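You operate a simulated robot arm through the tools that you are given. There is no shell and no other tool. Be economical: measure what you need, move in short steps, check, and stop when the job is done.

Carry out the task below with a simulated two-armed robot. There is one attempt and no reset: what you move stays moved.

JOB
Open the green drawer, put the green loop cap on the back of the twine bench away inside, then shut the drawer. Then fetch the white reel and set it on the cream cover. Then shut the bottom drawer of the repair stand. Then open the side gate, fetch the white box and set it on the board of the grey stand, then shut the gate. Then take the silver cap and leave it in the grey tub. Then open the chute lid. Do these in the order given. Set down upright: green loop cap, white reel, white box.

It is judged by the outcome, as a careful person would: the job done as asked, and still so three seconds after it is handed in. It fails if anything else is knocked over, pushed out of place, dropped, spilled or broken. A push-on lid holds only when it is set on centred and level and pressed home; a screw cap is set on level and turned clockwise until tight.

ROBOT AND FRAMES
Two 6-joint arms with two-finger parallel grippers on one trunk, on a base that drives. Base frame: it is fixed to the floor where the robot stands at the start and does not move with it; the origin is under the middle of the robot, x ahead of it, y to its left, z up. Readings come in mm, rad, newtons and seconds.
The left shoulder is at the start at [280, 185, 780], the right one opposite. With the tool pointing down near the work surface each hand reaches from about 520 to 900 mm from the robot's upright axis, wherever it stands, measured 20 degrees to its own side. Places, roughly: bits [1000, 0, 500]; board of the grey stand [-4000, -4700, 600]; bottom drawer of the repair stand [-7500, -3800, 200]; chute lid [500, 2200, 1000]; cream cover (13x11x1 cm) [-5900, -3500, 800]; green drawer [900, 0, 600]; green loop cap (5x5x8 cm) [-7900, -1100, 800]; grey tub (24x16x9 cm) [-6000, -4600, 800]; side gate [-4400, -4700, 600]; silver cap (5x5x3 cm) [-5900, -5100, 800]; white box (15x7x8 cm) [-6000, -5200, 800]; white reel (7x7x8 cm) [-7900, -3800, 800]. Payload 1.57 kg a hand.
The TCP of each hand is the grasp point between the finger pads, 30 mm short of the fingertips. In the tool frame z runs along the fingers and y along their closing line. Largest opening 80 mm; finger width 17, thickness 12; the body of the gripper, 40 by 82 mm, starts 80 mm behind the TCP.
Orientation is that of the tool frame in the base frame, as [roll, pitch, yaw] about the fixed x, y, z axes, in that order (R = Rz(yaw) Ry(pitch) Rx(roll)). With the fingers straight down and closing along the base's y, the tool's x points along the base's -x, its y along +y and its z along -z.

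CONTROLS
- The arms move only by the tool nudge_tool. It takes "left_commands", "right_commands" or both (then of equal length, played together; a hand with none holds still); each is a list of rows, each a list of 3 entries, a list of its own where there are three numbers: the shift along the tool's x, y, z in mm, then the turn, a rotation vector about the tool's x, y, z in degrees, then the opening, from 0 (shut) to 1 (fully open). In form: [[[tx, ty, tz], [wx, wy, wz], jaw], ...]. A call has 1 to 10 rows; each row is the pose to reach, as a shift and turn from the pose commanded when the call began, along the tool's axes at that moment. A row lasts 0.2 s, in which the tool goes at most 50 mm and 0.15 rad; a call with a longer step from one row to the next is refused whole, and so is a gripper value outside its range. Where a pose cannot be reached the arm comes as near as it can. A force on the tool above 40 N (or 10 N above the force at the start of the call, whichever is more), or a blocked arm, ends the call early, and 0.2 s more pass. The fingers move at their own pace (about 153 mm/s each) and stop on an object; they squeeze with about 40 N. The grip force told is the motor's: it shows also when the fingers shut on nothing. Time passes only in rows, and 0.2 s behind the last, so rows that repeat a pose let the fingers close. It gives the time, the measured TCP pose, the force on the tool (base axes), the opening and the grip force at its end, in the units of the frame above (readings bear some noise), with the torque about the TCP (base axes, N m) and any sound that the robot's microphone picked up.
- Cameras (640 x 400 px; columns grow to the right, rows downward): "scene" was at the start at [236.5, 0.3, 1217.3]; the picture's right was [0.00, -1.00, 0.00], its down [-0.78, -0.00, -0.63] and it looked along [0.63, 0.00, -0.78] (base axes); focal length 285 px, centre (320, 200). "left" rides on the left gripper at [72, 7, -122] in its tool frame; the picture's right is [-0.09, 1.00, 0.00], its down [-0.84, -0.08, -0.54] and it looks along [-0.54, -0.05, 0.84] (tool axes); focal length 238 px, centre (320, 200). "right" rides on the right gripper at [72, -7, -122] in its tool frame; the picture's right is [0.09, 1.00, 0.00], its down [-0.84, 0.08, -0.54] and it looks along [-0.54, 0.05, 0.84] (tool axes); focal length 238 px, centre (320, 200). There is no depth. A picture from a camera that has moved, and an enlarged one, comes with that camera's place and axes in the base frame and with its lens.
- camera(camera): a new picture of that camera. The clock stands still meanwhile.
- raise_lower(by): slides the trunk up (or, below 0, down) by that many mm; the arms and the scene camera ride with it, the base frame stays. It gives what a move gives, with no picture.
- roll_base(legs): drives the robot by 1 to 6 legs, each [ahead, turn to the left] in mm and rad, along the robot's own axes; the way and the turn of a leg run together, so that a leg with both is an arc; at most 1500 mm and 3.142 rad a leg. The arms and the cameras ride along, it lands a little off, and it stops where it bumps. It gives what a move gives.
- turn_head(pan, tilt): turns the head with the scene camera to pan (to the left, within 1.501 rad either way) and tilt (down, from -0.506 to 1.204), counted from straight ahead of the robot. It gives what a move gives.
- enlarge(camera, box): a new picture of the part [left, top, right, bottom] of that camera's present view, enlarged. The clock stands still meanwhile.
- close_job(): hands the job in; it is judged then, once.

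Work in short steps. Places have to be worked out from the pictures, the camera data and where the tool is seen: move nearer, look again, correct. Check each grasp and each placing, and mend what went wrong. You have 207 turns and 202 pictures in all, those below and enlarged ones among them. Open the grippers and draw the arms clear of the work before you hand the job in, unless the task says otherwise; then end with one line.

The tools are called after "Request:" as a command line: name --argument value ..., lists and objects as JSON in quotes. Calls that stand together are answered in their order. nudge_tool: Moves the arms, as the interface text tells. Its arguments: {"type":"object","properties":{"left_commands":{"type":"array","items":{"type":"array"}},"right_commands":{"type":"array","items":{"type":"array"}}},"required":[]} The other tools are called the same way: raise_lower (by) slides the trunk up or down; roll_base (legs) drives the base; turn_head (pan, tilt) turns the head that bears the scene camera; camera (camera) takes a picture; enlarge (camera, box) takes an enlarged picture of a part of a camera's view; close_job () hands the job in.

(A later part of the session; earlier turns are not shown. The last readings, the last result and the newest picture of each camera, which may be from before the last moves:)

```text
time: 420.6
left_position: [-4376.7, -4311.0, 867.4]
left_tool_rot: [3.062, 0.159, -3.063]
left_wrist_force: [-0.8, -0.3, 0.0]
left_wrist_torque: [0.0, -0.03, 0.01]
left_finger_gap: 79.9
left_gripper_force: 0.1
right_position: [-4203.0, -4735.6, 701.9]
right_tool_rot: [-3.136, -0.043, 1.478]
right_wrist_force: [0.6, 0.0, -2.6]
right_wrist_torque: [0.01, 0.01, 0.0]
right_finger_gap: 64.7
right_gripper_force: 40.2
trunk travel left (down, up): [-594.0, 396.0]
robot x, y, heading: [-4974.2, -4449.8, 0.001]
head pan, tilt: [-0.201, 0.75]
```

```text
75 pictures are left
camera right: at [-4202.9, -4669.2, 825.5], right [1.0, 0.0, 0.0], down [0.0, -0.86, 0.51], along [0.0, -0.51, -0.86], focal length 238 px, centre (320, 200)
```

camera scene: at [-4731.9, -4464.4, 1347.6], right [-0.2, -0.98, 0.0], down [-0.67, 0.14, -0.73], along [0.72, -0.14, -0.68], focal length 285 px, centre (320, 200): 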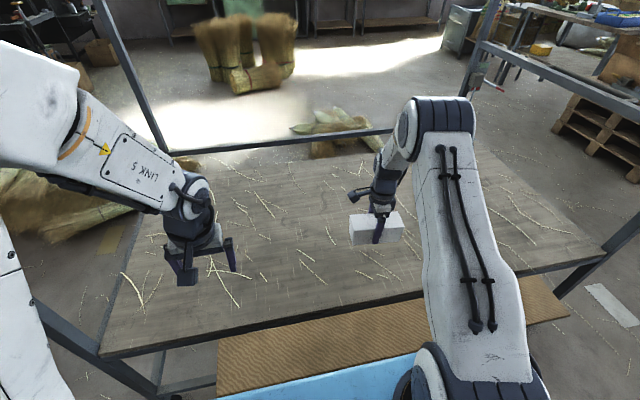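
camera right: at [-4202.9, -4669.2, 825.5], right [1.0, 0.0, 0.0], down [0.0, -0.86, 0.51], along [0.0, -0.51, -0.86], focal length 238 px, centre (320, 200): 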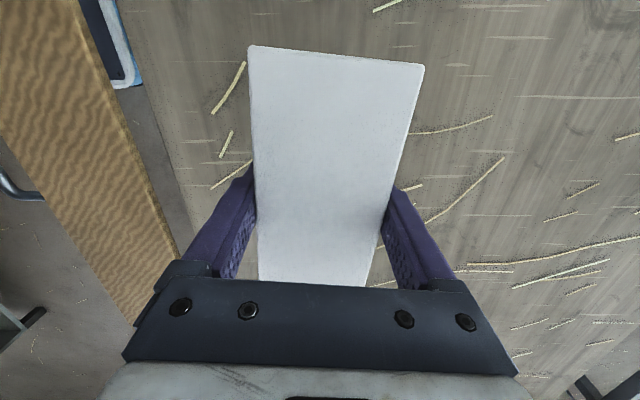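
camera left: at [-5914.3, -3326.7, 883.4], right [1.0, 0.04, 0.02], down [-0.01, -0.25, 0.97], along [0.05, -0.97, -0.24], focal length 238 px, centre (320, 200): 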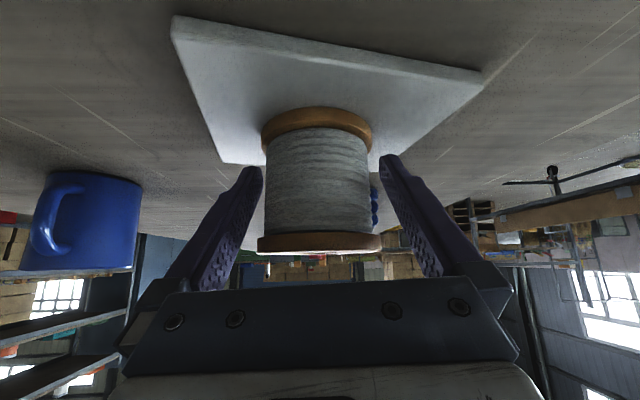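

The box is over the board, ~55 mm above it. I lower with the trunk, watching the force.

Request:
raise_lower --by -42

Request:
raise_lower --by -6

Request:
raise_lower --by -5

```text
time: 421.5
left_position: [-4376.1, -4312.1, 825.9]
left_tool_rot: [3.063, 0.16, -3.063]
left_wrist_force: [0.0, 0.2, 0.7]
left_wrist_torque: [-0.05, 0.01, 0.01]
left_finger_gap: 80.0
left_gripper_force: 0.2
right_position: [-4202.4, -4736.8, 660.1]
right_tool_rot: [-3.135, -0.042, 1.478]
right_wrist_force: [-0.1, -0.3, -2.7]
right_wrist_torque: [0.01, 0.0, 0.01]
right_finger_gap: 64.7
right_gripper_force: 39.6
trunk travel left (down, up): [-552.0, 438.0]
robot x, y, heading: [-4973.5, -4446.9, 0.0]
head pan, tilt: [-0.201, 0.75]
```

```text
time: 422.0
left_position: [-4375.0, -4311.2, 818.1]
left_tool_rot: [3.062, 0.16, -3.063]
left_wrist_force: [-0.3, -0.8, -0.9]
left_wrist_torque: [0.01, 0.02, -0.03]
left_finger_gap: 80.0
left_gripper_force: 0.1
right_position: [-4201.5, -4736.1, 654.0]
right_tool_rot: [-3.137, -0.043, 1.479]
right_wrist_force: [0.5, 0.6, -2.0]
right_wrist_torque: [0.02, 0.01, 0.0]
right_finger_gap: 64.5
right_gripper_force: 39.9
trunk travel left (down, up): [-546.0, 444.0]
robot x, y, heading: [-4973.5, -4447.3, 0.002]
head pan, tilt: [-0.201, 0.75]
```

```text
time: 422.6
left_position: [-4376.4, -4310.3, 813.8]
left_tool_rot: [3.061, 0.159, -3.064]
left_wrist_force: [-1.5, 0.0, 0.4]
left_wrist_torque: [-0.03, 0.0, 0.0]
left_finger_gap: 79.7
left_gripper_force: 0.1
right_position: [-4202.6, -4736.6, 649.6]
right_tool_rot: [-3.133, -0.042, 1.478]
right_wrist_force: [0.0, -0.9, -3.6]
right_wrist_torque: [0.01, 0.0, 0.0]
right_finger_gap: 64.8
right_gripper_force: 40.2
trunk travel left (down, up): [-541.0, 449.0]
robot x, y, heading: [-4973.6, -4446.8, 0.006]
head pan, tilt: [-0.201, 0.75]
```

Request:
raise_lower --by -5

Request:
raise_lower --by -5

Request:
raise_lower --by -4

Request:
enlarge --camera "scene" --box '[320, 140, 440, 260]'

```text
time: 423.1
left_position: [-4376.0, -4310.7, 808.9]
left_tool_rot: [3.061, 0.159, -3.063]
left_wrist_force: [-0.9, 0.2, 0.4]
left_wrist_torque: [0.03, -0.02, 0.03]
left_finger_gap: 80.1
left_gripper_force: 0.0
right_position: [-4203.4, -4736.4, 643.5]
right_tool_rot: [-3.137, -0.042, 1.478]
right_wrist_force: [-0.6, 0.1, -2.9]
right_wrist_torque: [0.0, 0.04, -0.01]
right_finger_gap: 64.6
right_gripper_force: 39.9
trunk travel left (down, up): [-536.0, 454.0]
robot x, y, heading: [-4976.5, -4451.5, 0.002]
head pan, tilt: [-0.201, 0.75]
```

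```text
time: 423.6
left_position: [-4375.6, -4311.6, 803.6]
left_tool_rot: [3.061, 0.159, -3.063]
left_wrist_force: [0.3, 0.5, 0.4]
left_wrist_torque: [0.02, 0.01, 0.02]
left_finger_gap: 79.8
left_gripper_force: 0.0
right_position: [-4201.8, -4736.4, 639.1]
right_tool_rot: [-3.138, -0.042, 1.478]
right_wrist_force: [0.0, -0.1, -2.3]
right_wrist_torque: [0.0, -0.03, -0.02]
right_finger_gap: 64.7
right_gripper_force: 40.1
trunk travel left (down, up): [-531.0, 459.0]
robot x, y, heading: [-4974.9, -4446.9, 0.004]
head pan, tilt: [-0.201, 0.75]
```

```text
time: 424.2
left_position: [-4375.7, -4312.0, 800.5]
left_tool_rot: [3.061, 0.157, -3.063]
left_wrist_force: [0.1, 0.1, 0.0]
left_wrist_torque: [-0.02, 0.0, -0.03]
left_finger_gap: 80.1
left_gripper_force: 0.1
right_position: [-4202.8, -4736.2, 634.7]
right_tool_rot: [-3.137, -0.042, 1.477]
right_wrist_force: [0.4, -0.4, -2.8]
right_wrist_torque: [0.01, 0.02, -0.02]
right_finger_gap: 64.6
right_gripper_force: 40.2
trunk travel left (down, up): [-527.0, 463.0]
robot x, y, heading: [-4975.1, -4448.1, 0.005]
head pan, tilt: [-0.201, 0.75]
```

```text
3.33 times, centred on (380, 200) of scene
camera zoom: at [-4731.9, -4464.3, 1280.7], right [-0.2, -0.98, 0.0], down [-0.67, 0.14, -0.73], along [0.72, -0.14, -0.68], focal length 949 px, centre (120, 200)
```

zoom: 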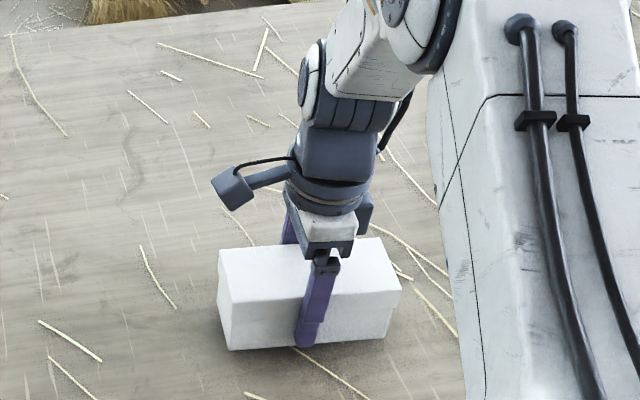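

Close to the board by the shadow; a few more small steps.

Request:
raise_lower --by -5

Request:
raise_lower --by -5

Request:
raise_lower --by -4

Request:
raise_lower --by -4

```text
time: 424.7
left_position: [-4375.9, -4311.7, 794.3]
left_tool_rot: [3.063, 0.158, -3.062]
left_wrist_force: [-0.4, -0.7, 0.1]
left_wrist_torque: [0.0, 0.0, 0.02]
left_finger_gap: 79.8
left_gripper_force: 0.0
right_position: [-4203.6, -4736.6, 630.4]
right_tool_rot: [-3.137, -0.042, 1.479]
right_wrist_force: [0.6, -1.0, -2.5]
right_wrist_torque: [-0.02, -0.01, -0.03]
right_finger_gap: 64.9
right_gripper_force: 40.0
trunk travel left (down, up): [-522.0, 468.0]
robot x, y, heading: [-4974.2, -4447.6, -0.003]
head pan, tilt: [-0.201, 0.75]
```

```text
time: 425.3
left_position: [-4375.7, -4312.1, 789.5]
left_tool_rot: [3.063, 0.159, -3.063]
left_wrist_force: [-0.8, 1.0, 0.3]
left_wrist_torque: [-0.01, 0.02, -0.02]
left_finger_gap: 80.0
left_gripper_force: 0.0
right_position: [-4202.7, -4735.8, 624.7]
right_tool_rot: [-3.136, -0.043, 1.478]
right_wrist_force: [-0.2, 0.5, -2.6]
right_wrist_torque: [0.03, 0.0, 0.0]
right_finger_gap: 64.7
right_gripper_force: 40.2
trunk travel left (down, up): [-517.0, 473.0]
robot x, y, heading: [-4971.9, -4447.9, 0.0]
head pan, tilt: [-0.201, 0.75]
```

```text
time: 425.8
left_position: [-4376.3, -4311.3, 786.5]
left_tool_rot: [3.061, 0.16, -3.064]
left_wrist_force: [0.0, -0.2, 0.0]
left_wrist_torque: [0.01, 0.02, 0.01]
left_finger_gap: 79.9
left_gripper_force: 0.1
right_position: [-4202.7, -4736.4, 623.7]
right_tool_rot: [-3.139, -0.041, 1.477]
right_wrist_force: [-8.6, 1.9, 19.2]
right_wrist_torque: [-0.16, -0.37, -0.08]
right_finger_gap: 64.8
right_gripper_force: 40.5
trunk travel left (down, up): [-513.0, 477.0]
robot x, y, heading: [-4971.4, -4446.2, -0.002]
head pan, tilt: [-0.201, 0.75]
```

```text
time: 426.3
left_position: [-4377.0, -4310.4, 782.7]
left_tool_rot: [3.062, 0.161, -3.062]
left_wrist_force: [0.2, 0.2, -0.2]
left_wrist_torque: [0.0, 0.0, -0.01]
left_finger_gap: 80.1
left_gripper_force: 0.2
right_position: [-4201.2, -4736.3, 619.1]
right_tool_rot: [-3.141, -0.042, 1.476]
right_wrist_force: [-2.0, -1.3, 30.7]
right_wrist_torque: [0.26, 0.35, -0.01]
right_finger_gap: 65.0
right_gripper_force: 39.0
trunk travel left (down, up): [-509.0, 481.0]
robot x, y, heading: [-4971.9, -4448.8, -0.002]
head pan, tilt: [-0.201, 0.75]
```

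Contact (30 N). I relieve 4 mm, open and lift straight up.

Request:
raise_lower --by 4

Request:
nudge_tool --right_commands '[[[0, 0, 0], [0, 0, 0], 0.9], [[0, 0, 0], [0, 0, 0], 1], [[0, 0, 0], [0, 0, 0], 1], [[0, 0, -25], [0, 0, 0], 1], [[0, 0, -60], [0, 0, 0], 1], [[0, 0, -100], [0, 0, 0], 1], [[0, 0, -140], [0, 0, 0], 1]]'

Request:
camera --camera "scene"

Request:
camera --camera "right"

```text
time: 426.9
left_position: [-4376.2, -4310.6, 785.6]
left_tool_rot: [3.062, 0.159, -3.064]
left_wrist_force: [-0.5, 0.2, -0.7]
left_wrist_torque: [-0.05, 0.0, -0.01]
left_finger_gap: 80.2
left_gripper_force: 0.0
right_position: [-4202.9, -4736.0, 619.4]
right_tool_rot: [-3.137, -0.041, 1.479]
right_wrist_force: [2.7, -1.0, 6.1]
right_wrist_torque: [-0.71, -0.35, 0.21]
right_finger_gap: 64.6
right_gripper_force: 39.9
trunk travel left (down, up): [-513.0, 477.0]
robot x, y, heading: [-4973.5, -4448.2, 0.006]
head pan, tilt: [-0.201, 0.75]
```

```text
time: 428.4
left_position: [-4376.0, -4312.3, 786.5]
left_tool_rot: [3.06, 0.159, -3.063]
left_wrist_force: [0.3, -0.2, -0.8]
left_wrist_torque: [0.01, 0.0, 0.02]
left_finger_gap: 79.8
left_gripper_force: 0.0
right_position: [-4199.7, -4741.5, 761.4]
right_tool_rot: [-3.136, -0.045, 1.479]
right_wrist_force: [-0.6, -0.5, -0.1]
right_wrist_torque: [-0.02, 0.01, 0.02]
right_finger_gap: 79.9
right_gripper_force: 0.1
trunk travel left (down, up): [-513.0, 477.0]
robot x, y, heading: [-4973.3, -4450.8, 0.001]
head pan, tilt: [-0.201, 0.75]
```

```text
73 pictures are left
camera scene: at [-4731.8, -4464.4, 1266.6], right [-0.2, -0.98, 0.0], down [-0.67, 0.14, -0.73], along [0.72, -0.14, -0.68], focal length 285 px, centre (320, 200)
```

scene: 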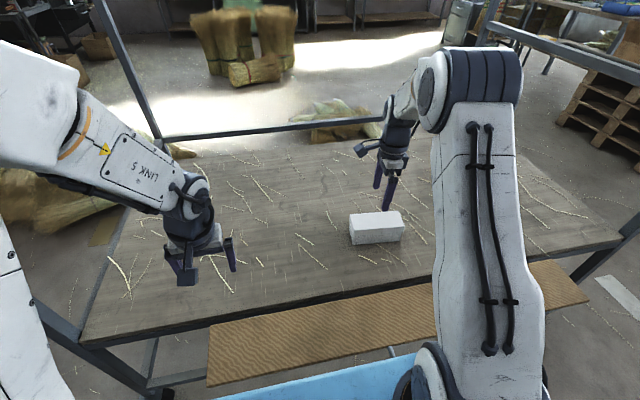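

```text
72 pictures are left
camera right: at [-4200.0, -4674.6, 885.9], right [1.0, 0.0, 0.0], down [0.0, -0.86, 0.51], along [0.0, -0.51, -0.86], focal length 238 px, centre (320, 200)
```

right: 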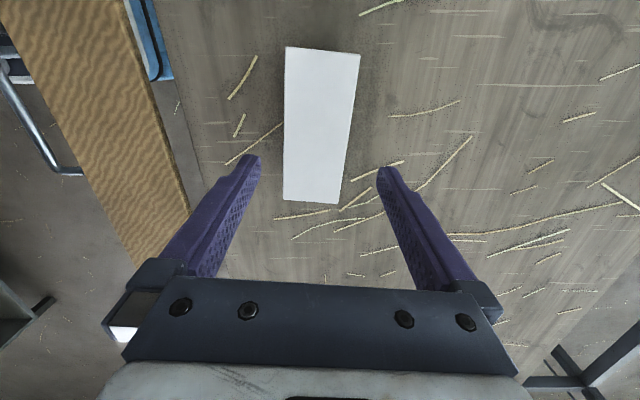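

The box stands upright on the board. To shut the gate I back off 180 mm with the trunk up a little, square the hand, and look for the handle bar.

Request:
raise_lower --by 80

Request:
roll_base --legs '[[-190, 0]]'

Request:
nudge_tool --right_commands '[[[0, -40, 0], [0, 0, -2.5], 1], [[0, -80, 0], [0, 0, -5.3], 1], [[0, -120, 0], [0, 0, -5.3], 1], [[0, -120, 0], [0, 0, -5.3], 0.5]]'

Request:
camera --camera "right"

Request:
camera --camera "scene"

```text
time: 429.6
left_position: [-4375.6, -4311.1, 864.8]
left_tool_rot: [3.063, 0.159, -3.066]
left_wrist_force: [0.7, 0.3, 0.3]
left_wrist_torque: [0.0, -0.05, 0.01]
left_finger_gap: 79.9
left_gripper_force: 0.0
right_position: [-4199.1, -4741.7, 841.6]
right_tool_rot: [-3.137, -0.041, 1.479]
right_wrist_force: [0.1, 0.9, 0.2]
right_wrist_torque: [-0.01, 0.0, 0.0]
right_finger_gap: 80.1
right_gripper_force: 0.1
trunk travel left (down, up): [-593.0, 397.0]
robot x, y, heading: [-4974.8, -4448.4, -0.001]
head pan, tilt: [-0.201, 0.75]
```

```text
time: 431.2
left_position: [-4567.0, -4313.5, 866.4]
left_tool_rot: [3.062, 0.159, -3.064]
left_wrist_force: [-0.1, -0.3, -0.3]
left_wrist_torque: [0.01, 0.01, 0.0]
left_finger_gap: 80.0
left_gripper_force: 0.0
right_position: [-4390.5, -4743.1, 840.9]
right_tool_rot: [-3.134, -0.042, 1.477]
right_wrist_force: [0.2, -0.9, -0.7]
right_wrist_torque: [-0.04, -0.02, 0.01]
right_finger_gap: 80.1
right_gripper_force: 0.1
trunk travel left (down, up): [-593.0, 397.0]
robot x, y, heading: [-5168.5, -4448.2, -0.0]
head pan, tilt: [-0.201, 0.75]
```

```text
time: 432.2
left_position: [-4566.8, -4313.7, 865.1]
left_tool_rot: [3.061, 0.16, -3.065]
left_wrist_force: [0.0, 0.3, -0.7]
left_wrist_torque: [-0.01, -0.01, 0.01]
left_finger_gap: 80.0
left_gripper_force: 0.1
right_position: [-4510.7, -4732.1, 841.5]
right_tool_rot: [-3.141, -0.044, 1.569]
right_wrist_force: [0.3, -0.9, 0.6]
right_wrist_torque: [-0.03, 0.02, 0.01]
right_finger_gap: 40.1
right_gripper_force: 0.1
trunk travel left (down, up): [-593.0, 397.0]
robot x, y, heading: [-5163.6, -4450.1, 0.003]
head pan, tilt: [-0.201, 0.75]
```

```text
71 pictures are left
camera right: at [-4518.0, -4666.4, 965.7], right [1.0, 0.09, 0.0], down [0.08, -0.86, 0.51], along [0.05, -0.5, -0.86], focal length 238 px, centre (320, 200)
```

right: 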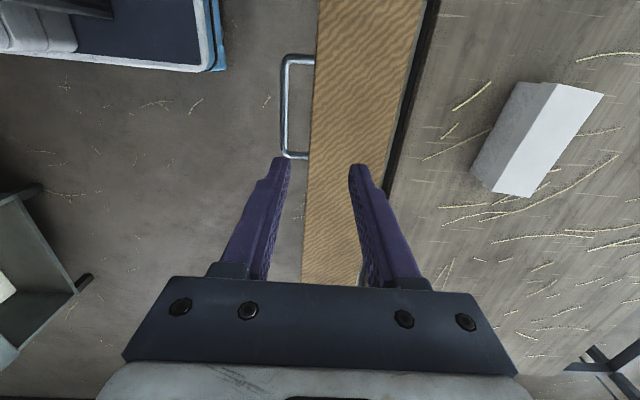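

```text
70 pictures are left
camera scene: at [-4922.7, -4464.9, 1346.7], right [-0.2, -0.98, 0.0], down [-0.67, 0.14, -0.73], along [0.72, -0.15, -0.68], focal length 285 px, centre (320, 200)
```

scene: 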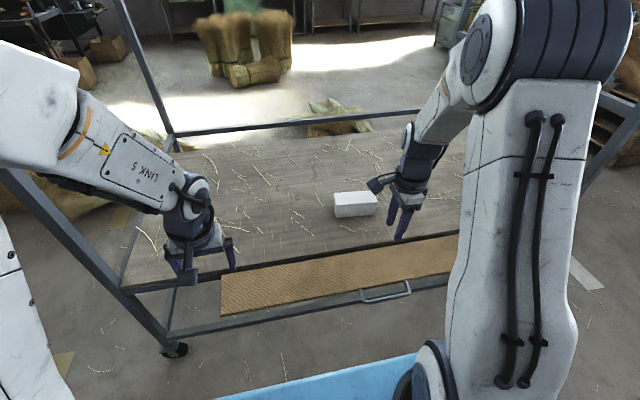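

The bar is at ≈(−4560, −4730, 597), gate horizontal. I go above it with the fingers 24 mm apart (one must fit between bar and plank), and look.

Request:
nudge_tool --right_commands '[[[0, -25, 30], [0, 0, 0], 0.3], [[0, -49, 70], [0, 0, 0], 0.3], [[0, -49, 115], [0, 0, 0], 0.3], [[0, -49, 160], [0, 0, 0], 0.3], [[0, -49, 160], [0, 0, 0], 0.3]]'

Request:
camera --camera "right"

```text
time: 433.4
left_position: [-4566.1, -4311.9, 865.9]
left_tool_rot: [3.061, 0.159, -3.066]
left_wrist_force: [-0.2, 0.2, 0.5]
left_wrist_torque: [0.0, -0.02, 0.0]
left_finger_gap: 79.8
left_gripper_force: 0.1
right_position: [-4557.2, -4725.7, 682.9]
right_tool_rot: [-3.141, -0.042, 1.569]
right_wrist_force: [-0.5, -0.6, -0.5]
right_wrist_torque: [-0.02, -0.05, 0.02]
right_finger_gap: 24.3
right_gripper_force: 0.0
trunk travel left (down, up): [-593.0, 397.0]
robot x, y, heading: [-5162.2, -4446.4, -0.002]
head pan, tilt: [-0.201, 0.75]
```

```text
69 pictures are left
camera right: at [-4563.8, -4658.4, 806.3], right [1.0, 0.09, 0.0], down [0.08, -0.86, 0.51], along [0.05, -0.5, -0.86], focal length 238 px, centre (320, 200)
```

right: 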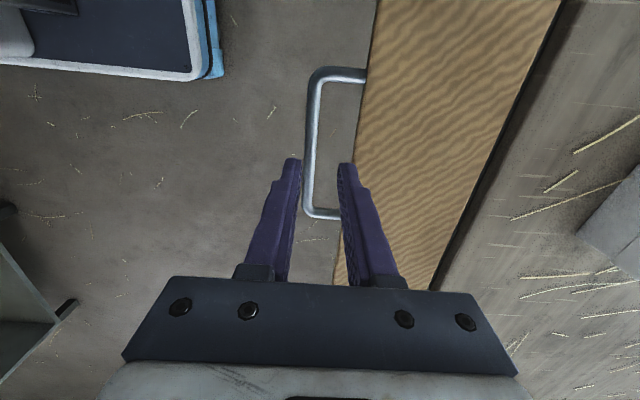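

The bar is 8.5 mm to the left of my line; I correct and descend 68 mm, then close on it.

Request:
nudge_tool --right_commands '[[[0, -8.5, 0], [0, 0, 0], 0.3], [[0, -8.5, 20], [0, 0, 0], 0.3], [[0, -8.5, 40], [0, 0, 0], 0.3], [[0, -8.5, 55], [0, 0, 0], 0.3], [[0, -8.5, 68], [0, 0, 0], 0.3], [[0, -8.5, 68], [0, 0, 0], 0.3]]'

Request:
camera --camera "right"

```text
time: 434.8
left_position: [-4565.5, -4312.0, 866.7]
left_tool_rot: [3.062, 0.16, -3.064]
left_wrist_force: [-0.1, 0.0, 0.6]
left_wrist_torque: [-0.02, -0.03, 0.0]
left_finger_gap: 80.0
left_gripper_force: 0.1
right_position: [-4565.7, -4721.4, 614.4]
right_tool_rot: [-3.141, -0.044, 1.569]
right_wrist_force: [1.1, 0.3, -0.5]
right_wrist_torque: [0.01, -0.01, -0.01]
right_finger_gap: 24.2
right_gripper_force: 0.1
trunk travel left (down, up): [-593.0, 397.0]
robot x, y, heading: [-5163.4, -4451.0, 0.002]
head pan, tilt: [-0.201, 0.75]
```

```text
68 pictures are left
camera right: at [-4574.2, -4654.8, 739.2], right [1.0, 0.09, 0.0], down [0.08, -0.86, 0.51], along [0.05, -0.5, -0.86], focal length 238 px, centre (320, 200)
```

right: 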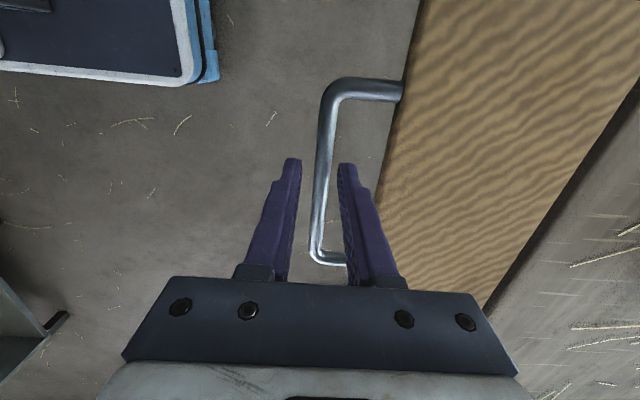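

The bar is between the fingers. I close and lift it along the arc about the hinge (r≈167 mm) — first to about 45°.

Request:
nudge_tool --right_commands '[[[0, 0, 0], [0, 0, 0], 0], [[0, 0, 0], [0, 0, 0], 0], [[0, 4, -22], [0, 0, 0], 0], [[0, 10, -43], [0, 0, 0], 0], [[0, 19, -63], [0, 0, 0], 0], [[0, 31, -81], [0, 0, 0], 0], [[0, 45, -98], [0, 0, 0], 0], [[0, 61, -113], [0, 0, 0], 0]]'

Request:
camera --camera "scene"

```text
time: 436.6
left_position: [-4566.0, -4311.3, 865.4]
left_tool_rot: [3.061, 0.158, -3.064]
left_wrist_force: [-0.6, -0.4, 0.0]
left_wrist_torque: [0.0, 0.02, -0.01]
left_finger_gap: 80.0
left_gripper_force: 0.0
right_position: [-4508.0, -4727.1, 726.0]
right_tool_rot: [-3.139, -0.045, 1.571]
right_wrist_force: [0.3, 0.6, -0.2]
right_wrist_torque: [0.0, 0.01, -0.03]
right_finger_gap: 0.0
right_gripper_force: 21.2
right hand out of reach, approached as far as the arm can: row 3
trunk travel left (down, up): [-593.0, 397.0]
robot x, y, heading: [-5163.8, -4448.6, -0.001]
head pan, tilt: [-0.201, 0.75]
```

```text
67 pictures are left
camera scene: at [-4922.7, -4465.0, 1346.7], right [-0.2, -0.98, 0.0], down [-0.67, 0.14, -0.73], along [0.72, -0.15, -0.68], focal length 285 px, centre (320, 200)
```

scene: 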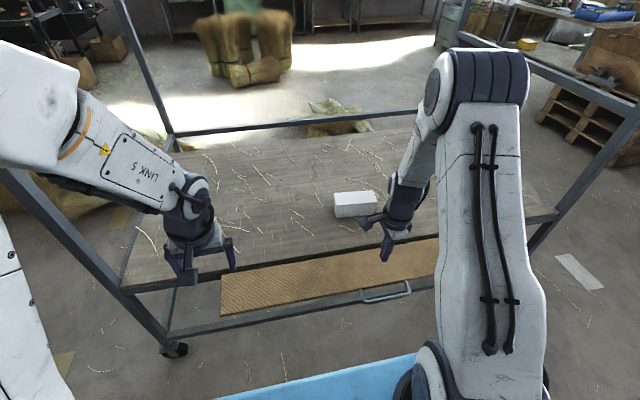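

I closed above the bar — it sits lower than thought; combining the three wrist views gives bar z≈550. I reopen, move back over it, lower the trunk 60 mm and descend again.

Request:
nudge_tool --right_commands '[[[0, -30, 0], [0, 0, 0], 0.3], [[0, -58, 0], [0, 0, 0], 0.3], [[0, -58, 0], [0, 0, 0], 0.3]]'

Request:
raise_lower --by -80

Request:
nudge_tool --right_commands '[[[0, 0, 12], [0, 0, 0], 0.3], [[0, 0, 24], [0, 0, 0], 0.3], [[0, 0, 36], [0, 0, 0], 0.3], [[0, 0, 36], [0, 0, 0], 0.3]]'

Request:
camera --camera "right"

```text
time: 437.4
left_position: [-4565.5, -4312.5, 866.1]
left_tool_rot: [3.06, 0.16, -3.066]
left_wrist_force: [0.2, -0.3, -0.4]
left_wrist_torque: [0.0, -0.01, 0.01]
left_finger_gap: 80.1
left_gripper_force: 0.0
right_position: [-4563.4, -4727.0, 726.1]
right_tool_rot: [-3.14, -0.044, 1.569]
right_wrist_force: [0.4, -0.1, 0.0]
right_wrist_torque: [0.0, 0.02, 0.03]
right_finger_gap: 23.9
right_gripper_force: 0.0
trunk travel left (down, up): [-593.0, 397.0]
robot x, y, heading: [-5164.9, -4449.7, -0.001]
head pan, tilt: [-0.201, 0.75]
```

```text
time: 438.5
left_position: [-4566.0, -4312.5, 785.8]
left_tool_rot: [3.061, 0.161, -3.065]
left_wrist_force: [0.3, 0.2, 0.2]
left_wrist_torque: [0.0, 0.04, -0.01]
left_finger_gap: 80.0
left_gripper_force: 0.2
right_position: [-4564.1, -4727.0, 646.6]
right_tool_rot: [-3.141, -0.044, 1.567]
right_wrist_force: [0.9, -0.6, 0.5]
right_wrist_torque: [0.01, 0.0, 0.01]
right_finger_gap: 24.2
right_gripper_force: 0.0
trunk travel left (down, up): [-513.0, 477.0]
robot x, y, heading: [-5165.0, -4452.0, 0.002]
head pan, tilt: [-0.201, 0.75]
```

```text
time: 439.5
left_position: [-4565.6, -4311.5, 785.5]
left_tool_rot: [3.062, 0.158, -3.064]
left_wrist_force: [-0.4, -1.1, 0.3]
left_wrist_torque: [0.01, 0.01, 0.02]
left_finger_gap: 79.9
left_gripper_force: 0.0
right_position: [-4564.2, -4725.2, 610.2]
right_tool_rot: [-3.141, -0.04, 1.569]
right_wrist_force: [-0.3, 0.2, 0.2]
right_wrist_torque: [-0.03, 0.03, 0.02]
right_finger_gap: 24.1
right_gripper_force: 0.1
trunk travel left (down, up): [-513.0, 477.0]
robot x, y, heading: [-5166.4, -4448.3, 0.004]
head pan, tilt: [-0.201, 0.75]
```

```text
66 pictures are left
camera right: at [-4571.1, -4658.6, 734.8], right [1.0, 0.09, 0.0], down [0.08, -0.86, 0.51], along [0.05, -0.5, -0.86], focal length 238 px, centre (320, 200)
```

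right: 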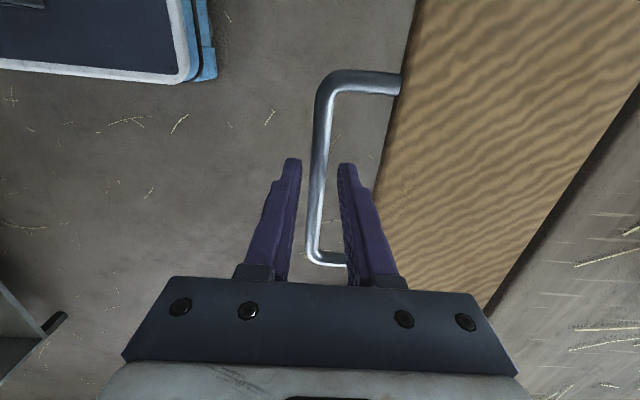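

Aligned; 45 mm further down, then close.

Request:
nudge_tool --right_commands '[[[0, 0, 15], [0, 0, 0], 0.3], [[0, 0, 30], [0, 0, 0], 0.3], [[0, 0, 44], [0, 0, 0], 0.3], [[0, 0, 44], [0, 0, 0], 0.3], [[0, 0, 44], [0, 0, 0], 0], [[0, 0, 44], [0, 0, 0], 0], [[0, 0, 44], [0, 0, 0], 0]]'

Request:
camera --camera "right"

```text
time: 441.1
left_position: [-4566.5, -4313.2, 785.4]
left_tool_rot: [3.061, 0.161, -3.064]
left_wrist_force: [-0.1, 0.6, 0.2]
left_wrist_torque: [-0.02, 0.01, -0.01]
left_finger_gap: 79.9
left_gripper_force: 0.1
right_position: [-4564.5, -4722.6, 564.6]
right_tool_rot: [-3.14, -0.044, 1.568]
right_wrist_force: [-10.5, -1.7, 0.0]
right_wrist_torque: [-0.12, -0.14, 0.22]
right_finger_gap: 11.8
right_gripper_force: 29.6
trunk travel left (down, up): [-513.0, 477.0]
robot x, y, heading: [-5163.1, -4448.3, 0.0]
head pan, tilt: [-0.201, 0.75]
```

```text
65 pictures are left
camera right: at [-4571.9, -4656.1, 689.4], right [1.0, 0.09, 0.0], down [0.08, -0.86, 0.5], along [0.05, -0.5, -0.86], focal length 238 px, centre (320, 200)
```

right: 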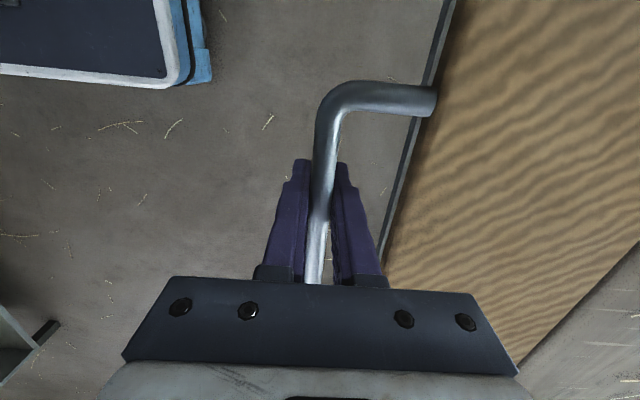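

Now the bar is gripped (11.8 mm). I lift along the hinge arc to about 60°.

Request:
nudge_tool --right_commands '[[[0, -1, -9], [0, 0, 0], 0], [[0, -1, -17.5], [0, 0, 0], 0], [[0, 0, -35], [0, 0, 0], 0], [[0, 3.5, -57], [0, 0, 0], 0], [[0, 10, -78], [0, 0, 0], 0], [[0, 19, -98], [0, 0, 0], 0], [[0, 31, -116], [0, 0, 0], 0]]'

Request:
camera --camera "scene"

```text
time: 442.8
left_position: [-4565.1, -4311.7, 786.5]
left_tool_rot: [3.063, 0.157, -3.065]
left_wrist_force: [0.0, 0.5, -0.3]
left_wrist_torque: [0.05, 0.01, 0.03]
left_finger_gap: 80.1
left_gripper_force: 0.1
right_position: [-4527.6, -4730.7, 681.9]
right_tool_rot: [3.129, -0.038, 1.569]
right_wrist_force: [9.1, 0.9, -8.8]
right_wrist_torque: [0.11, 0.0, 0.33]
right_finger_gap: 12.0
right_gripper_force: 29.2
trunk travel left (down, up): [-513.0, 477.0]
robot x, y, heading: [-5164.9, -4449.0, 0.0]
head pan, tilt: [-0.201, 0.75]
stopped in row 7 (right hand): the force on the tool passed its limit at 41 N (the readings are from after the stop); the commanded pose is now the measured one
```

```text
64 pictures are left
camera scene: at [-4921.9, -4464.9, 1266.9], right [-0.2, -0.98, 0.0], down [-0.67, 0.14, -0.73], along [0.72, -0.15, -0.68], focal length 285 px, centre (320, 200)
```

scene: 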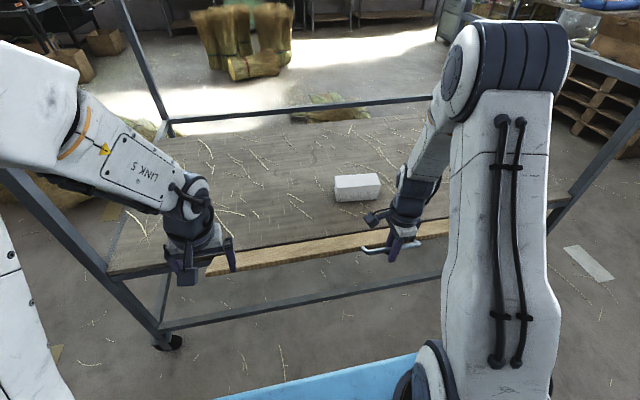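

The gate is about half up. I continue along the fitted arc (centre (−4388, 573), R≈177) to vertical.

Request:
nudge_tool --right_commands '[[[0, 8, 9.5], [0, 0, 0], 0], [[0, 8, -9.5], [0, 0, 0], 0], [[0, 16.6, -18], [0, 0, 0], 0], [[0, 35.6, -34], [0, 0, 0], 0], [[0, 56.5, -47], [0, 0, 0], 0], [[0, 79, -57], [0, 0, 0], 0], [[0, 103, -64], [0, 0, 0], 0], [[0, 124, -67], [0, 0, 0], 0], [[0, 139.6, -68], [0, 0, 0], 0]]'

Request:
camera --camera "scene"

```text
time: 443.2
left_position: [-4567.0, -4313.2, 787.0]
left_tool_rot: [3.059, 0.16, -3.066]
left_wrist_force: [-0.2, 0.9, 0.2]
left_wrist_torque: [0.02, 0.0, -0.01]
left_finger_gap: 79.9
left_gripper_force: 0.1
right_position: [-4533.9, -4729.7, 673.6]
right_tool_rot: [-3.122, -0.046, 1.568]
right_wrist_force: [-8.8, -1.7, 1.4]
right_wrist_torque: [-0.11, 0.02, 0.3]
right_finger_gap: 11.8
right_gripper_force: 28.5
trunk travel left (down, up): [-513.0, 477.0]
robot x, y, heading: [-5166.7, -4451.3, -0.003]
head pan, tilt: [-0.201, 0.75]
stopped in row 2 (right hand): the force on the tool passed its limit at 44 N (the readings are from after the stop); the commanded pose is now the measured one
```

```text
63 pictures are left
camera scene: at [-4923.5, -4465.5, 1266.9], right [-0.2, -0.98, 0.0], down [-0.67, 0.14, -0.73], along [0.72, -0.15, -0.68], focal length 285 px, centre (320, 200)
```

scene: 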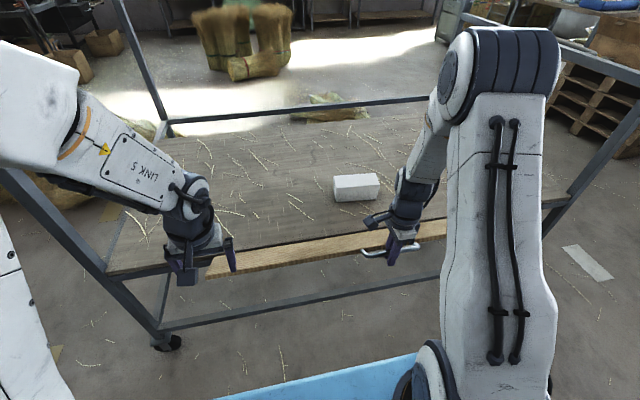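

Row 1 carried a sign slip, harmless. The stop comes from fingertips touching the plank edge at this angle; I loosen slightly, lift the hand 13 mm so less finger sticks past the bar, and re-close.

Request:
nudge_tool --right_commands '[[[0, 0, 0], [0, 0, 0], 0.22], [[0, 0, -6], [0, 0, 0], 0.22], [[0, 0, -13], [0, 0, 0], 0.22], [[0, 0, -13], [0, 0, 0], 0], [[0, 0, -13], [0, 0, 0], 0], [[0, 0, -13], [0, 0, 0], 0]]'

Request:
camera --camera "right"

```text
time: 444.6
left_position: [-4566.6, -4313.0, 786.0]
left_tool_rot: [3.061, 0.16, -3.067]
left_wrist_force: [-1.1, 0.3, -0.1]
left_wrist_torque: [0.0, 0.02, 0.0]
left_finger_gap: 79.9
left_gripper_force: 0.0
right_position: [-4532.2, -4727.8, 686.6]
right_tool_rot: [-3.123, -0.045, 1.566]
right_wrist_force: [-18.1, -0.1, 9.7]
right_wrist_torque: [0.19, 0.19, 0.26]
right_finger_gap: 11.5
right_gripper_force: 29.6
trunk travel left (down, up): [-513.0, 477.0]
robot x, y, heading: [-5163.5, -4448.0, -0.008]
head pan, tilt: [-0.201, 0.75]
```

```text
62 pictures are left
camera right: at [-4536.8, -4663.3, 810.4], right [1.0, 0.09, -0.01], down [0.08, -0.86, 0.5], along [0.03, -0.5, -0.87], focal length 238 px, centre (320, 200)
```

right: 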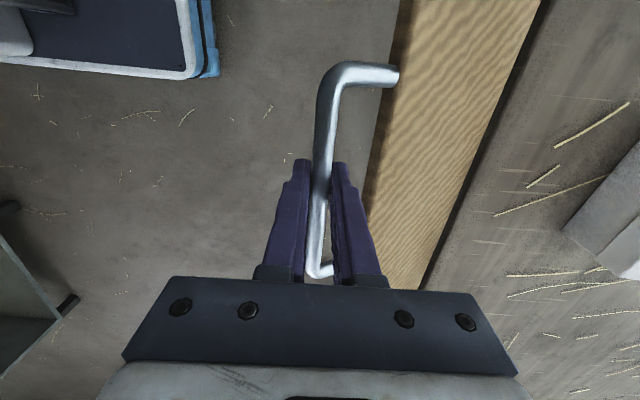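

Good grip, gate still held. I now swing it up along the arc.

Request:
nudge_tool --right_commands '[[[0, 7, -10], [0, 0, 0], 0], [[0, 14.6, -19.7], [0, 0, 0], 0], [[0, 32.6, -36.6], [0, 0, 0], 0], [[0, 52.8, -50.7], [0, 0, 0], 0], [[0, 74.8, -61.9], [0, 0, 0], 0], [[0, 98.2, -70], [0, 0, 0], 0], [[0, 119.4, -74.3], [0, 0, 0], 0], [[0, 138, -76], [0, 0, 0], 0]]'

Request:
camera --camera "scene"

```text
time: 446.4
left_position: [-4565.7, -4313.3, 784.6]
left_tool_rot: [3.061, 0.158, -3.069]
left_wrist_force: [-1.4, 0.3, 0.5]
left_wrist_torque: [0.01, -0.03, 0.01]
left_finger_gap: 79.9
left_gripper_force: 0.0
right_position: [-4389.9, -4734.9, 759.7]
right_tool_rot: [-3.126, -0.045, 1.564]
right_wrist_force: [5.6, 9.8, -19.4]
right_wrist_torque: [0.12, -0.07, 0.3]
right_finger_gap: 11.6
right_gripper_force: 29.2
trunk travel left (down, up): [-513.0, 477.0]
robot x, y, heading: [-5164.6, -4446.5, -0.004]
head pan, tilt: [-0.201, 0.75]
```

```text
61 pictures are left
camera scene: at [-4922.0, -4465.2, 1266.3], right [-0.2, -0.98, 0.0], down [-0.67, 0.14, -0.73], along [0.72, -0.15, -0.68], focal length 285 px, centre (320, 200)
```

scene: 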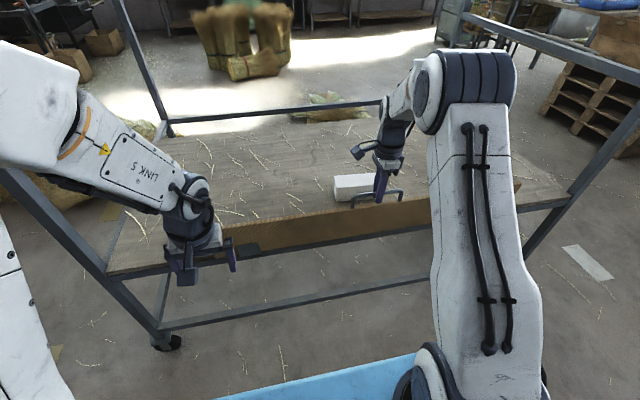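

Nearly upright (bar was at x≈−4382 when shut). I push 10 mm more to the stop.

Request:
nudge_tool --right_commands '[[[0, 4, 3], [0, 0, 0], 0], [[0, 8, 4], [0, 0, 0], 0], [[0, 11, 4], [0, 0, 0], 0], [[0, 11, 4], [0, 0, 0], 0]]'

Request:
enlarge --camera "scene" --box '[220, 150, 420, 275]'

```text
time: 447.4
left_position: [-4566.7, -4313.7, 786.0]
left_tool_rot: [3.06, 0.16, -3.067]
left_wrist_force: [0.7, -0.2, 0.0]
left_wrist_torque: [0.0, 0.0, 0.02]
left_finger_gap: 79.8
left_gripper_force: 0.0
right_position: [-4381.6, -4736.4, 759.6]
right_tool_rot: [-3.123, -0.046, 1.564]
right_wrist_force: [-15.8, 4.0, 16.2]
right_wrist_torque: [-0.51, 0.16, 0.33]
right_finger_gap: 11.8
right_gripper_force: 29.5
trunk travel left (down, up): [-513.0, 477.0]
robot x, y, heading: [-5163.5, -4445.6, -0.003]
head pan, tilt: [-0.201, 0.75]
```

```text
3.20 times, centred on (320, 212) of scene
camera zoom: at [-4924.1, -4464.9, 1267.2], right [-0.2, -0.98, 0.0], down [-0.67, 0.14, -0.73], along [0.72, -0.15, -0.68], focal length 911 px, centre (320, 160)
```

zoom: 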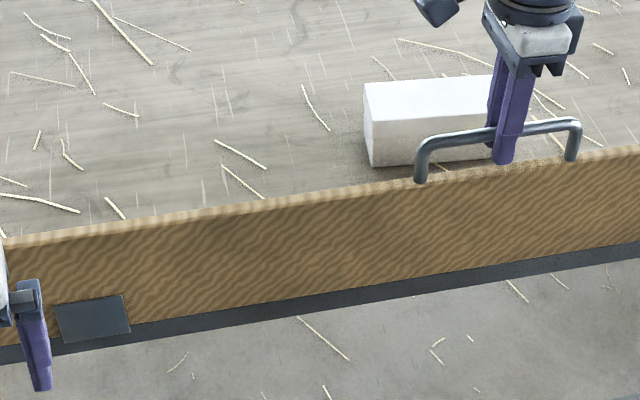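

It is against its stop (−16 N). I open and lift off, then check that it stays up.

Request:
nudge_tool --right_commands '[[[0, 2, 0], [0, 0, 0], 0], [[0, 2, 0], [0, 0, 0], 0.35], [[0, 2, 0], [0, 0, 0], 0.35], [[0, 2, -25], [0, 0, 0], 0.35], [[0, 2, -60], [0, 0, 0], 0.35], [[0, 2, -100], [0, 0, 0], 0.35]]'

Request:
camera --camera "scene"

```text
time: 448.9
left_position: [-4567.0, -4312.1, 786.4]
left_tool_rot: [3.062, 0.159, -3.066]
left_wrist_force: [0.1, -0.5, 0.6]
left_wrist_torque: [0.02, 0.01, 0.03]
left_finger_gap: 80.0
left_gripper_force: 0.0
right_position: [-4382.0, -4739.2, 856.7]
right_tool_rot: [-3.127, -0.046, 1.567]
right_wrist_force: [-0.3, 0.6, -0.3]
right_wrist_torque: [0.02, -0.01, -0.02]
right_finger_gap: 27.9
right_gripper_force: 0.1
trunk travel left (down, up): [-513.0, 477.0]
robot x, y, heading: [-5162.2, -4447.9, -0.0]
head pan, tilt: [-0.201, 0.75]
```

```text
59 pictures are left
camera scene: at [-4922.7, -4465.2, 1266.6], right [-0.2, -0.98, 0.0], down [-0.67, 0.14, -0.73], along [0.72, -0.15, -0.68], focal length 285 px, centre (320, 200)
```

scene: 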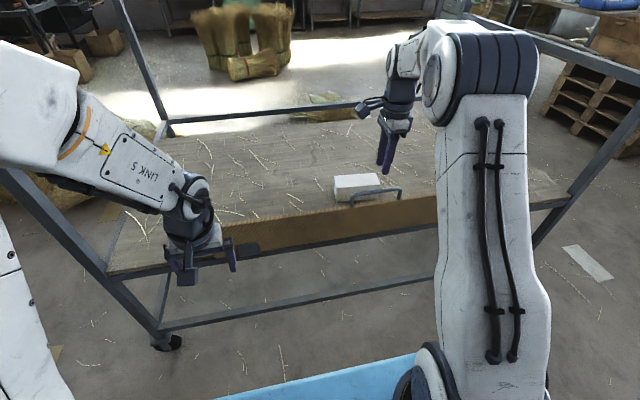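

The gate stays shut. Next, the silver cap: I raise the trunk, drive down the aisle and face the desk with the right hand opposite the cap.

Request:
raise_lower --by 230

Request:
roll_base --legs '[[-40, 0], [0, -1.57], [900, 0], [0, -1.57]]'

Request:
turn_head --pan -0.3 --tilt 0.75

Request:
camera --camera "scene"

Request:
camera --camera "right"

```text
time: 451.3
left_position: [-4565.3, -4313.2, 1016.4]
left_tool_rot: [3.06, 0.16, -3.067]
left_wrist_force: [0.0, -0.7, 1.1]
left_wrist_torque: [0.01, 0.03, -0.01]
left_finger_gap: 79.8
left_gripper_force: 0.1
right_position: [-4380.1, -4738.8, 1086.8]
right_tool_rot: [-3.126, -0.045, 1.567]
right_wrist_force: [-0.4, -0.4, 0.7]
right_wrist_torque: [0.01, 0.0, 0.0]
right_finger_gap: 28.2
right_gripper_force: 0.1
trunk travel left (down, up): [-743.0, 247.0]
robot x, y, heading: [-5167.0, -4449.8, -0.006]
head pan, tilt: [-0.201, 0.75]
```

```text
time: 464.0
left_position: [-5821.5, -5489.3, 1015.2]
left_tool_rot: [3.061, 0.16, 0.098]
left_wrist_force: [0.1, 0.1, 0.7]
left_wrist_torque: [-0.03, -0.02, -0.01]
left_finger_gap: 79.8
left_gripper_force: 0.1
right_position: [-6016.0, -5067.6, 1086.7]
right_tool_rot: [-3.126, -0.044, -1.552]
right_wrist_force: [0.4, -0.6, -0.1]
right_wrist_torque: [0.03, -0.01, 0.01]
right_finger_gap: 28.1
right_gripper_force: 0.0
trunk travel left (down, up): [-743.0, 247.0]
robot x, y, heading: [-5228.0, -5345.0, -3.122]
head pan, tilt: [-0.201, 0.75]
```

```text
time: 464.7
left_position: [-5820.4, -5488.8, 1015.7]
left_tool_rot: [3.061, 0.162, 0.098]
left_wrist_force: [0.1, 0.3, -0.3]
left_wrist_torque: [-0.01, -0.02, -0.02]
left_finger_gap: 80.0
left_gripper_force: 0.1
right_position: [-6015.6, -5066.9, 1087.2]
right_tool_rot: [-3.125, -0.044, -1.552]
right_wrist_force: [-1.4, 0.2, -0.4]
right_wrist_torque: [0.02, 0.0, 0.0]
right_finger_gap: 28.2
right_gripper_force: 0.0
trunk travel left (down, up): [-743.0, 247.0]
robot x, y, heading: [-5227.0, -5336.9, -3.124]
head pan, tilt: [-0.3, 0.75]
```

```text
58 pictures are left
camera scene: at [-5465.3, -5320.3, 1496.7], right [0.28, 0.96, 0.0], down [0.66, -0.19, -0.73], along [-0.7, 0.2, -0.68], focal length 285 px, centre (320, 200)
```

scene: 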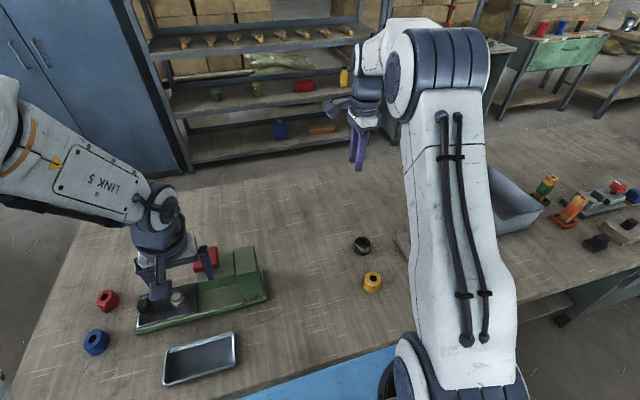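

```text
57 pictures are left
camera right: at [-6010.2, -5133.0, 1210.7], right [-0.99, -0.11, -0.01], down [-0.1, 0.86, 0.5], along [-0.05, 0.5, -0.86], focal length 238 px, centre (320, 200)
```

right: 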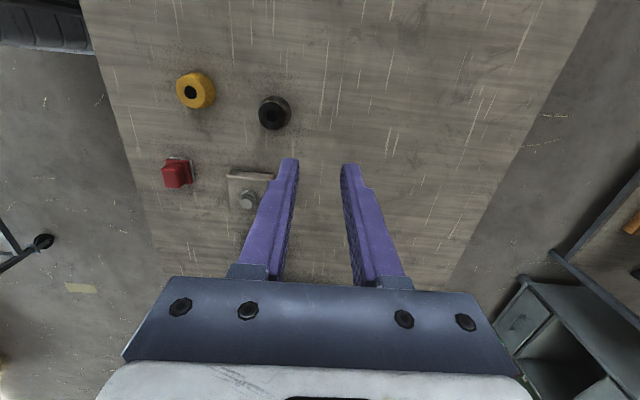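

Request:
enlarge --camera "scene" --box '[320, 210, 440, 310]'

Request:
enlarge --camera "right" --box '[160, 50, 320, 150]'

```text
4.00 times, centred on (380, 260) of scene
camera zoom: at [-5465.3, -5320.3, 1496.7], right [0.28, 0.96, 0.0], down [0.66, -0.19, -0.73], along [-0.7, 0.2, -0.68], focal length 1138 px, centre (80, -40)
```

zoom: 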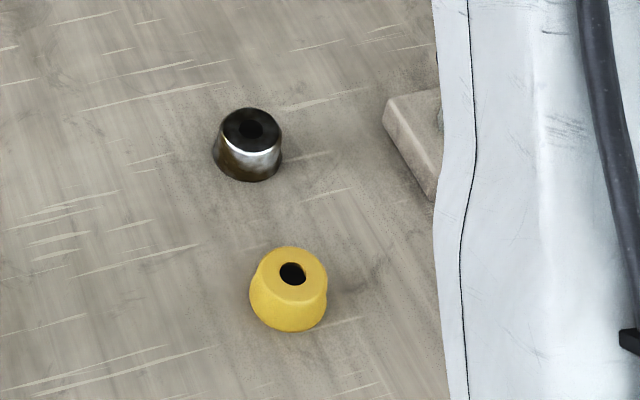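

```text
4.00 times, centred on (240, 100) of right
camera zoom: at [-6010.2, -5133.0, 1210.7], right [-0.99, -0.11, -0.01], down [-0.1, 0.86, 0.5], along [-0.05, 0.5, -0.86], focal length 953 px, centre (640, 600)
```

zoom: 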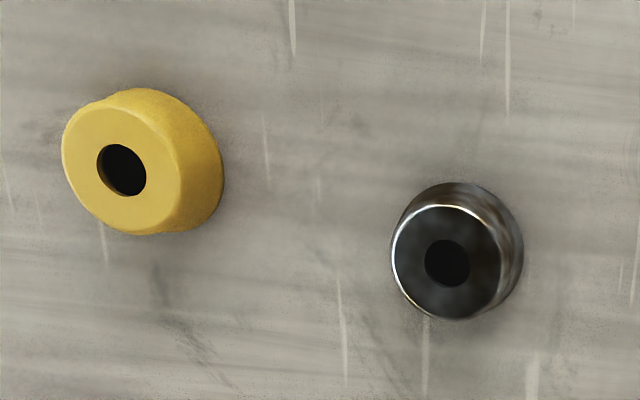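

The chrome ring is the silver cap, at ≈(−5937, −5053). I move above it with the hand open and look.

Request:
nudge_tool --right_commands '[[[-4, -26, 30], [0, 0, 0], 1], [[-8, -52, 65], [0, 0, 0], 1], [[-12, -79, 100], [0, 0, 0], 1], [[-12, -79, 145], [0, 0, 0], 1], [[-12, -79, 187], [0, 0, 0], 1], [[-12, -79, 187], [0, 0, 0], 1]]'

Request:
camera --camera "right"

```text
time: 466.1
left_position: [-5819.7, -5488.4, 1016.4]
left_tool_rot: [3.06, 0.16, 0.097]
left_wrist_force: [-0.5, 0.0, -0.7]
left_wrist_torque: [0.02, 0.01, 0.02]
left_finger_gap: 79.9
left_gripper_force: 0.1
right_position: [-5936.0, -5062.6, 896.1]
right_tool_rot: [-3.126, -0.046, -1.552]
right_wrist_force: [-0.1, -0.9, 0.2]
right_wrist_torque: [-0.02, -0.05, 0.01]
right_finger_gap: 79.9
right_gripper_force: 0.0
trunk travel left (down, up): [-743.0, 247.0]
robot x, y, heading: [-5226.4, -5344.2, -3.121]
head pan, tilt: [-0.3, 0.75]
```

```text
54 pictures are left
camera right: at [-5929.4, -5127.9, 1020.8], right [-0.99, -0.11, -0.01], down [-0.1, 0.86, 0.5], along [-0.05, 0.5, -0.86], focal length 238 px, centre (320, 200)
```

right: 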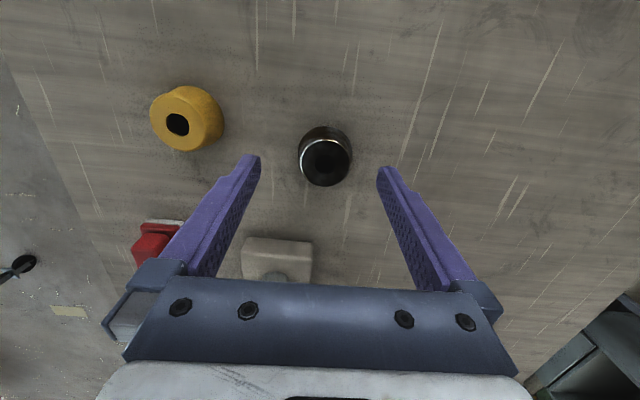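

Corrections: 5 mm in x, 8 mm in y. I descend to TCP z≈831 (tips just above the desk) and close.

Request:
nudge_tool --right_commands '[[[-8, 5, 0], [0, 0, 0], 1], [[-8, 5, 20], [0, 0, 0], 1], [[-8, 5, 40], [0, 0, 0], 1], [[-8, 5, 55], [0, 0, 0], 1], [[-8, 5, 65], [0, 0, 0], 1], [[-8, 5, 65], [0, 0, 0], 0.6], [[-8, 5, 65], [0, 0, 0], 0.4], [[-8, 5, 65], [0, 0, 0], 0.4]]'

Request:
camera --camera "right"

```text
time: 467.9
left_position: [-5820.6, -5488.7, 1015.8]
left_tool_rot: [3.061, 0.159, 0.097]
left_wrist_force: [0.1, -0.5, 0.3]
left_wrist_torque: [0.02, -0.01, -0.03]
left_finger_gap: 79.8
left_gripper_force: 0.0
right_position: [-5937.5, -5056.0, 835.3]
right_tool_rot: [-3.127, -0.046, -1.552]
right_wrist_force: [-0.5, 0.2, 1.0]
right_wrist_torque: [0.02, 0.04, -0.01]
right_finger_gap: 47.9
right_gripper_force: 39.7
trunk travel left (down, up): [-743.0, 247.0]
robot x, y, heading: [-5225.3, -5337.7, -3.124]
head pan, tilt: [-0.3, 0.75]
```

```text
53 pictures are left
camera right: at [-5932.1, -5122.6, 960.4], right [-0.99, -0.11, -0.01], down [-0.1, 0.86, 0.5], along [-0.05, 0.5, -0.86], focal length 238 px, centre (320, 200)
```

right: 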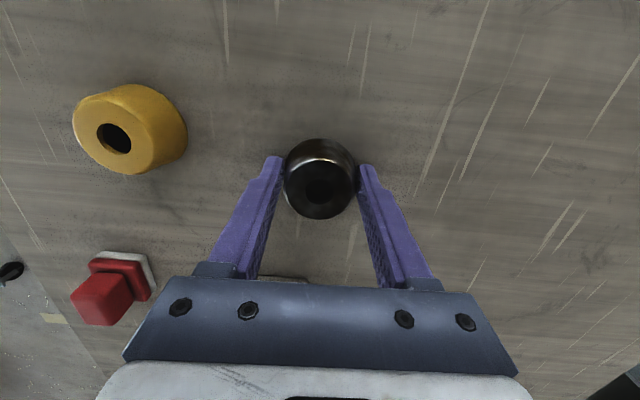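

Gripped (47.9 mm). I lift 150 mm and check the hold.

Request:
nudge_tool --right_commands '[[[0, 0, -10], [0, 0, 0], 0.4], [[0, 0, -40], [0, 0, 0], 0.4], [[0, 0, -80], [0, 0, 0], 0.4], [[0, 0, -120], [0, 0, 0], 0.4], [[0, 0, -160], [0, 0, 0], 0.4], [[0, 0, -160], [0, 0, 0], 0.4]]'

Request:
camera --camera "right"

```text
time: 469.3
left_position: [-5820.4, -5488.9, 1017.2]
left_tool_rot: [3.06, 0.161, 0.097]
left_wrist_force: [0.4, -0.3, -0.5]
left_wrist_torque: [-0.04, -0.01, 0.01]
left_finger_gap: 80.0
left_gripper_force: 0.0
right_position: [-5942.3, -5054.1, 996.6]
right_tool_rot: [-3.125, -0.045, -1.551]
right_wrist_force: [0.2, -0.1, 0.2]
right_wrist_torque: [-0.03, -0.02, -0.01]
right_finger_gap: 47.8
right_gripper_force: 39.9
trunk travel left (down, up): [-743.0, 247.0]
robot x, y, heading: [-5224.7, -5339.0, -3.124]
head pan, tilt: [-0.3, 0.75]
```

```text
52 pictures are left
camera right: at [-5936.7, -5119.5, 1120.2], right [-0.99, -0.11, -0.01], down [-0.1, 0.86, 0.5], along [-0.05, 0.5, -0.86], focal length 238 px, centre (320, 200)
```

right: 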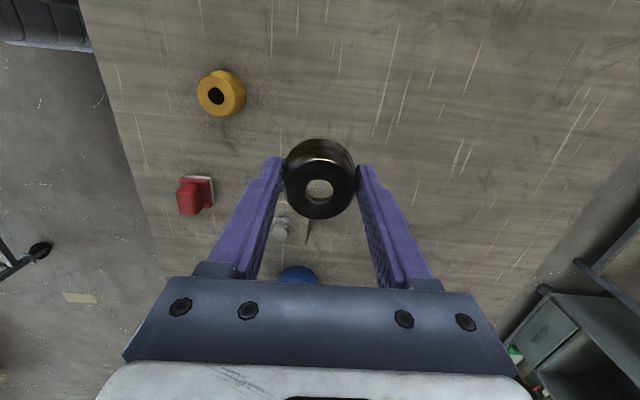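

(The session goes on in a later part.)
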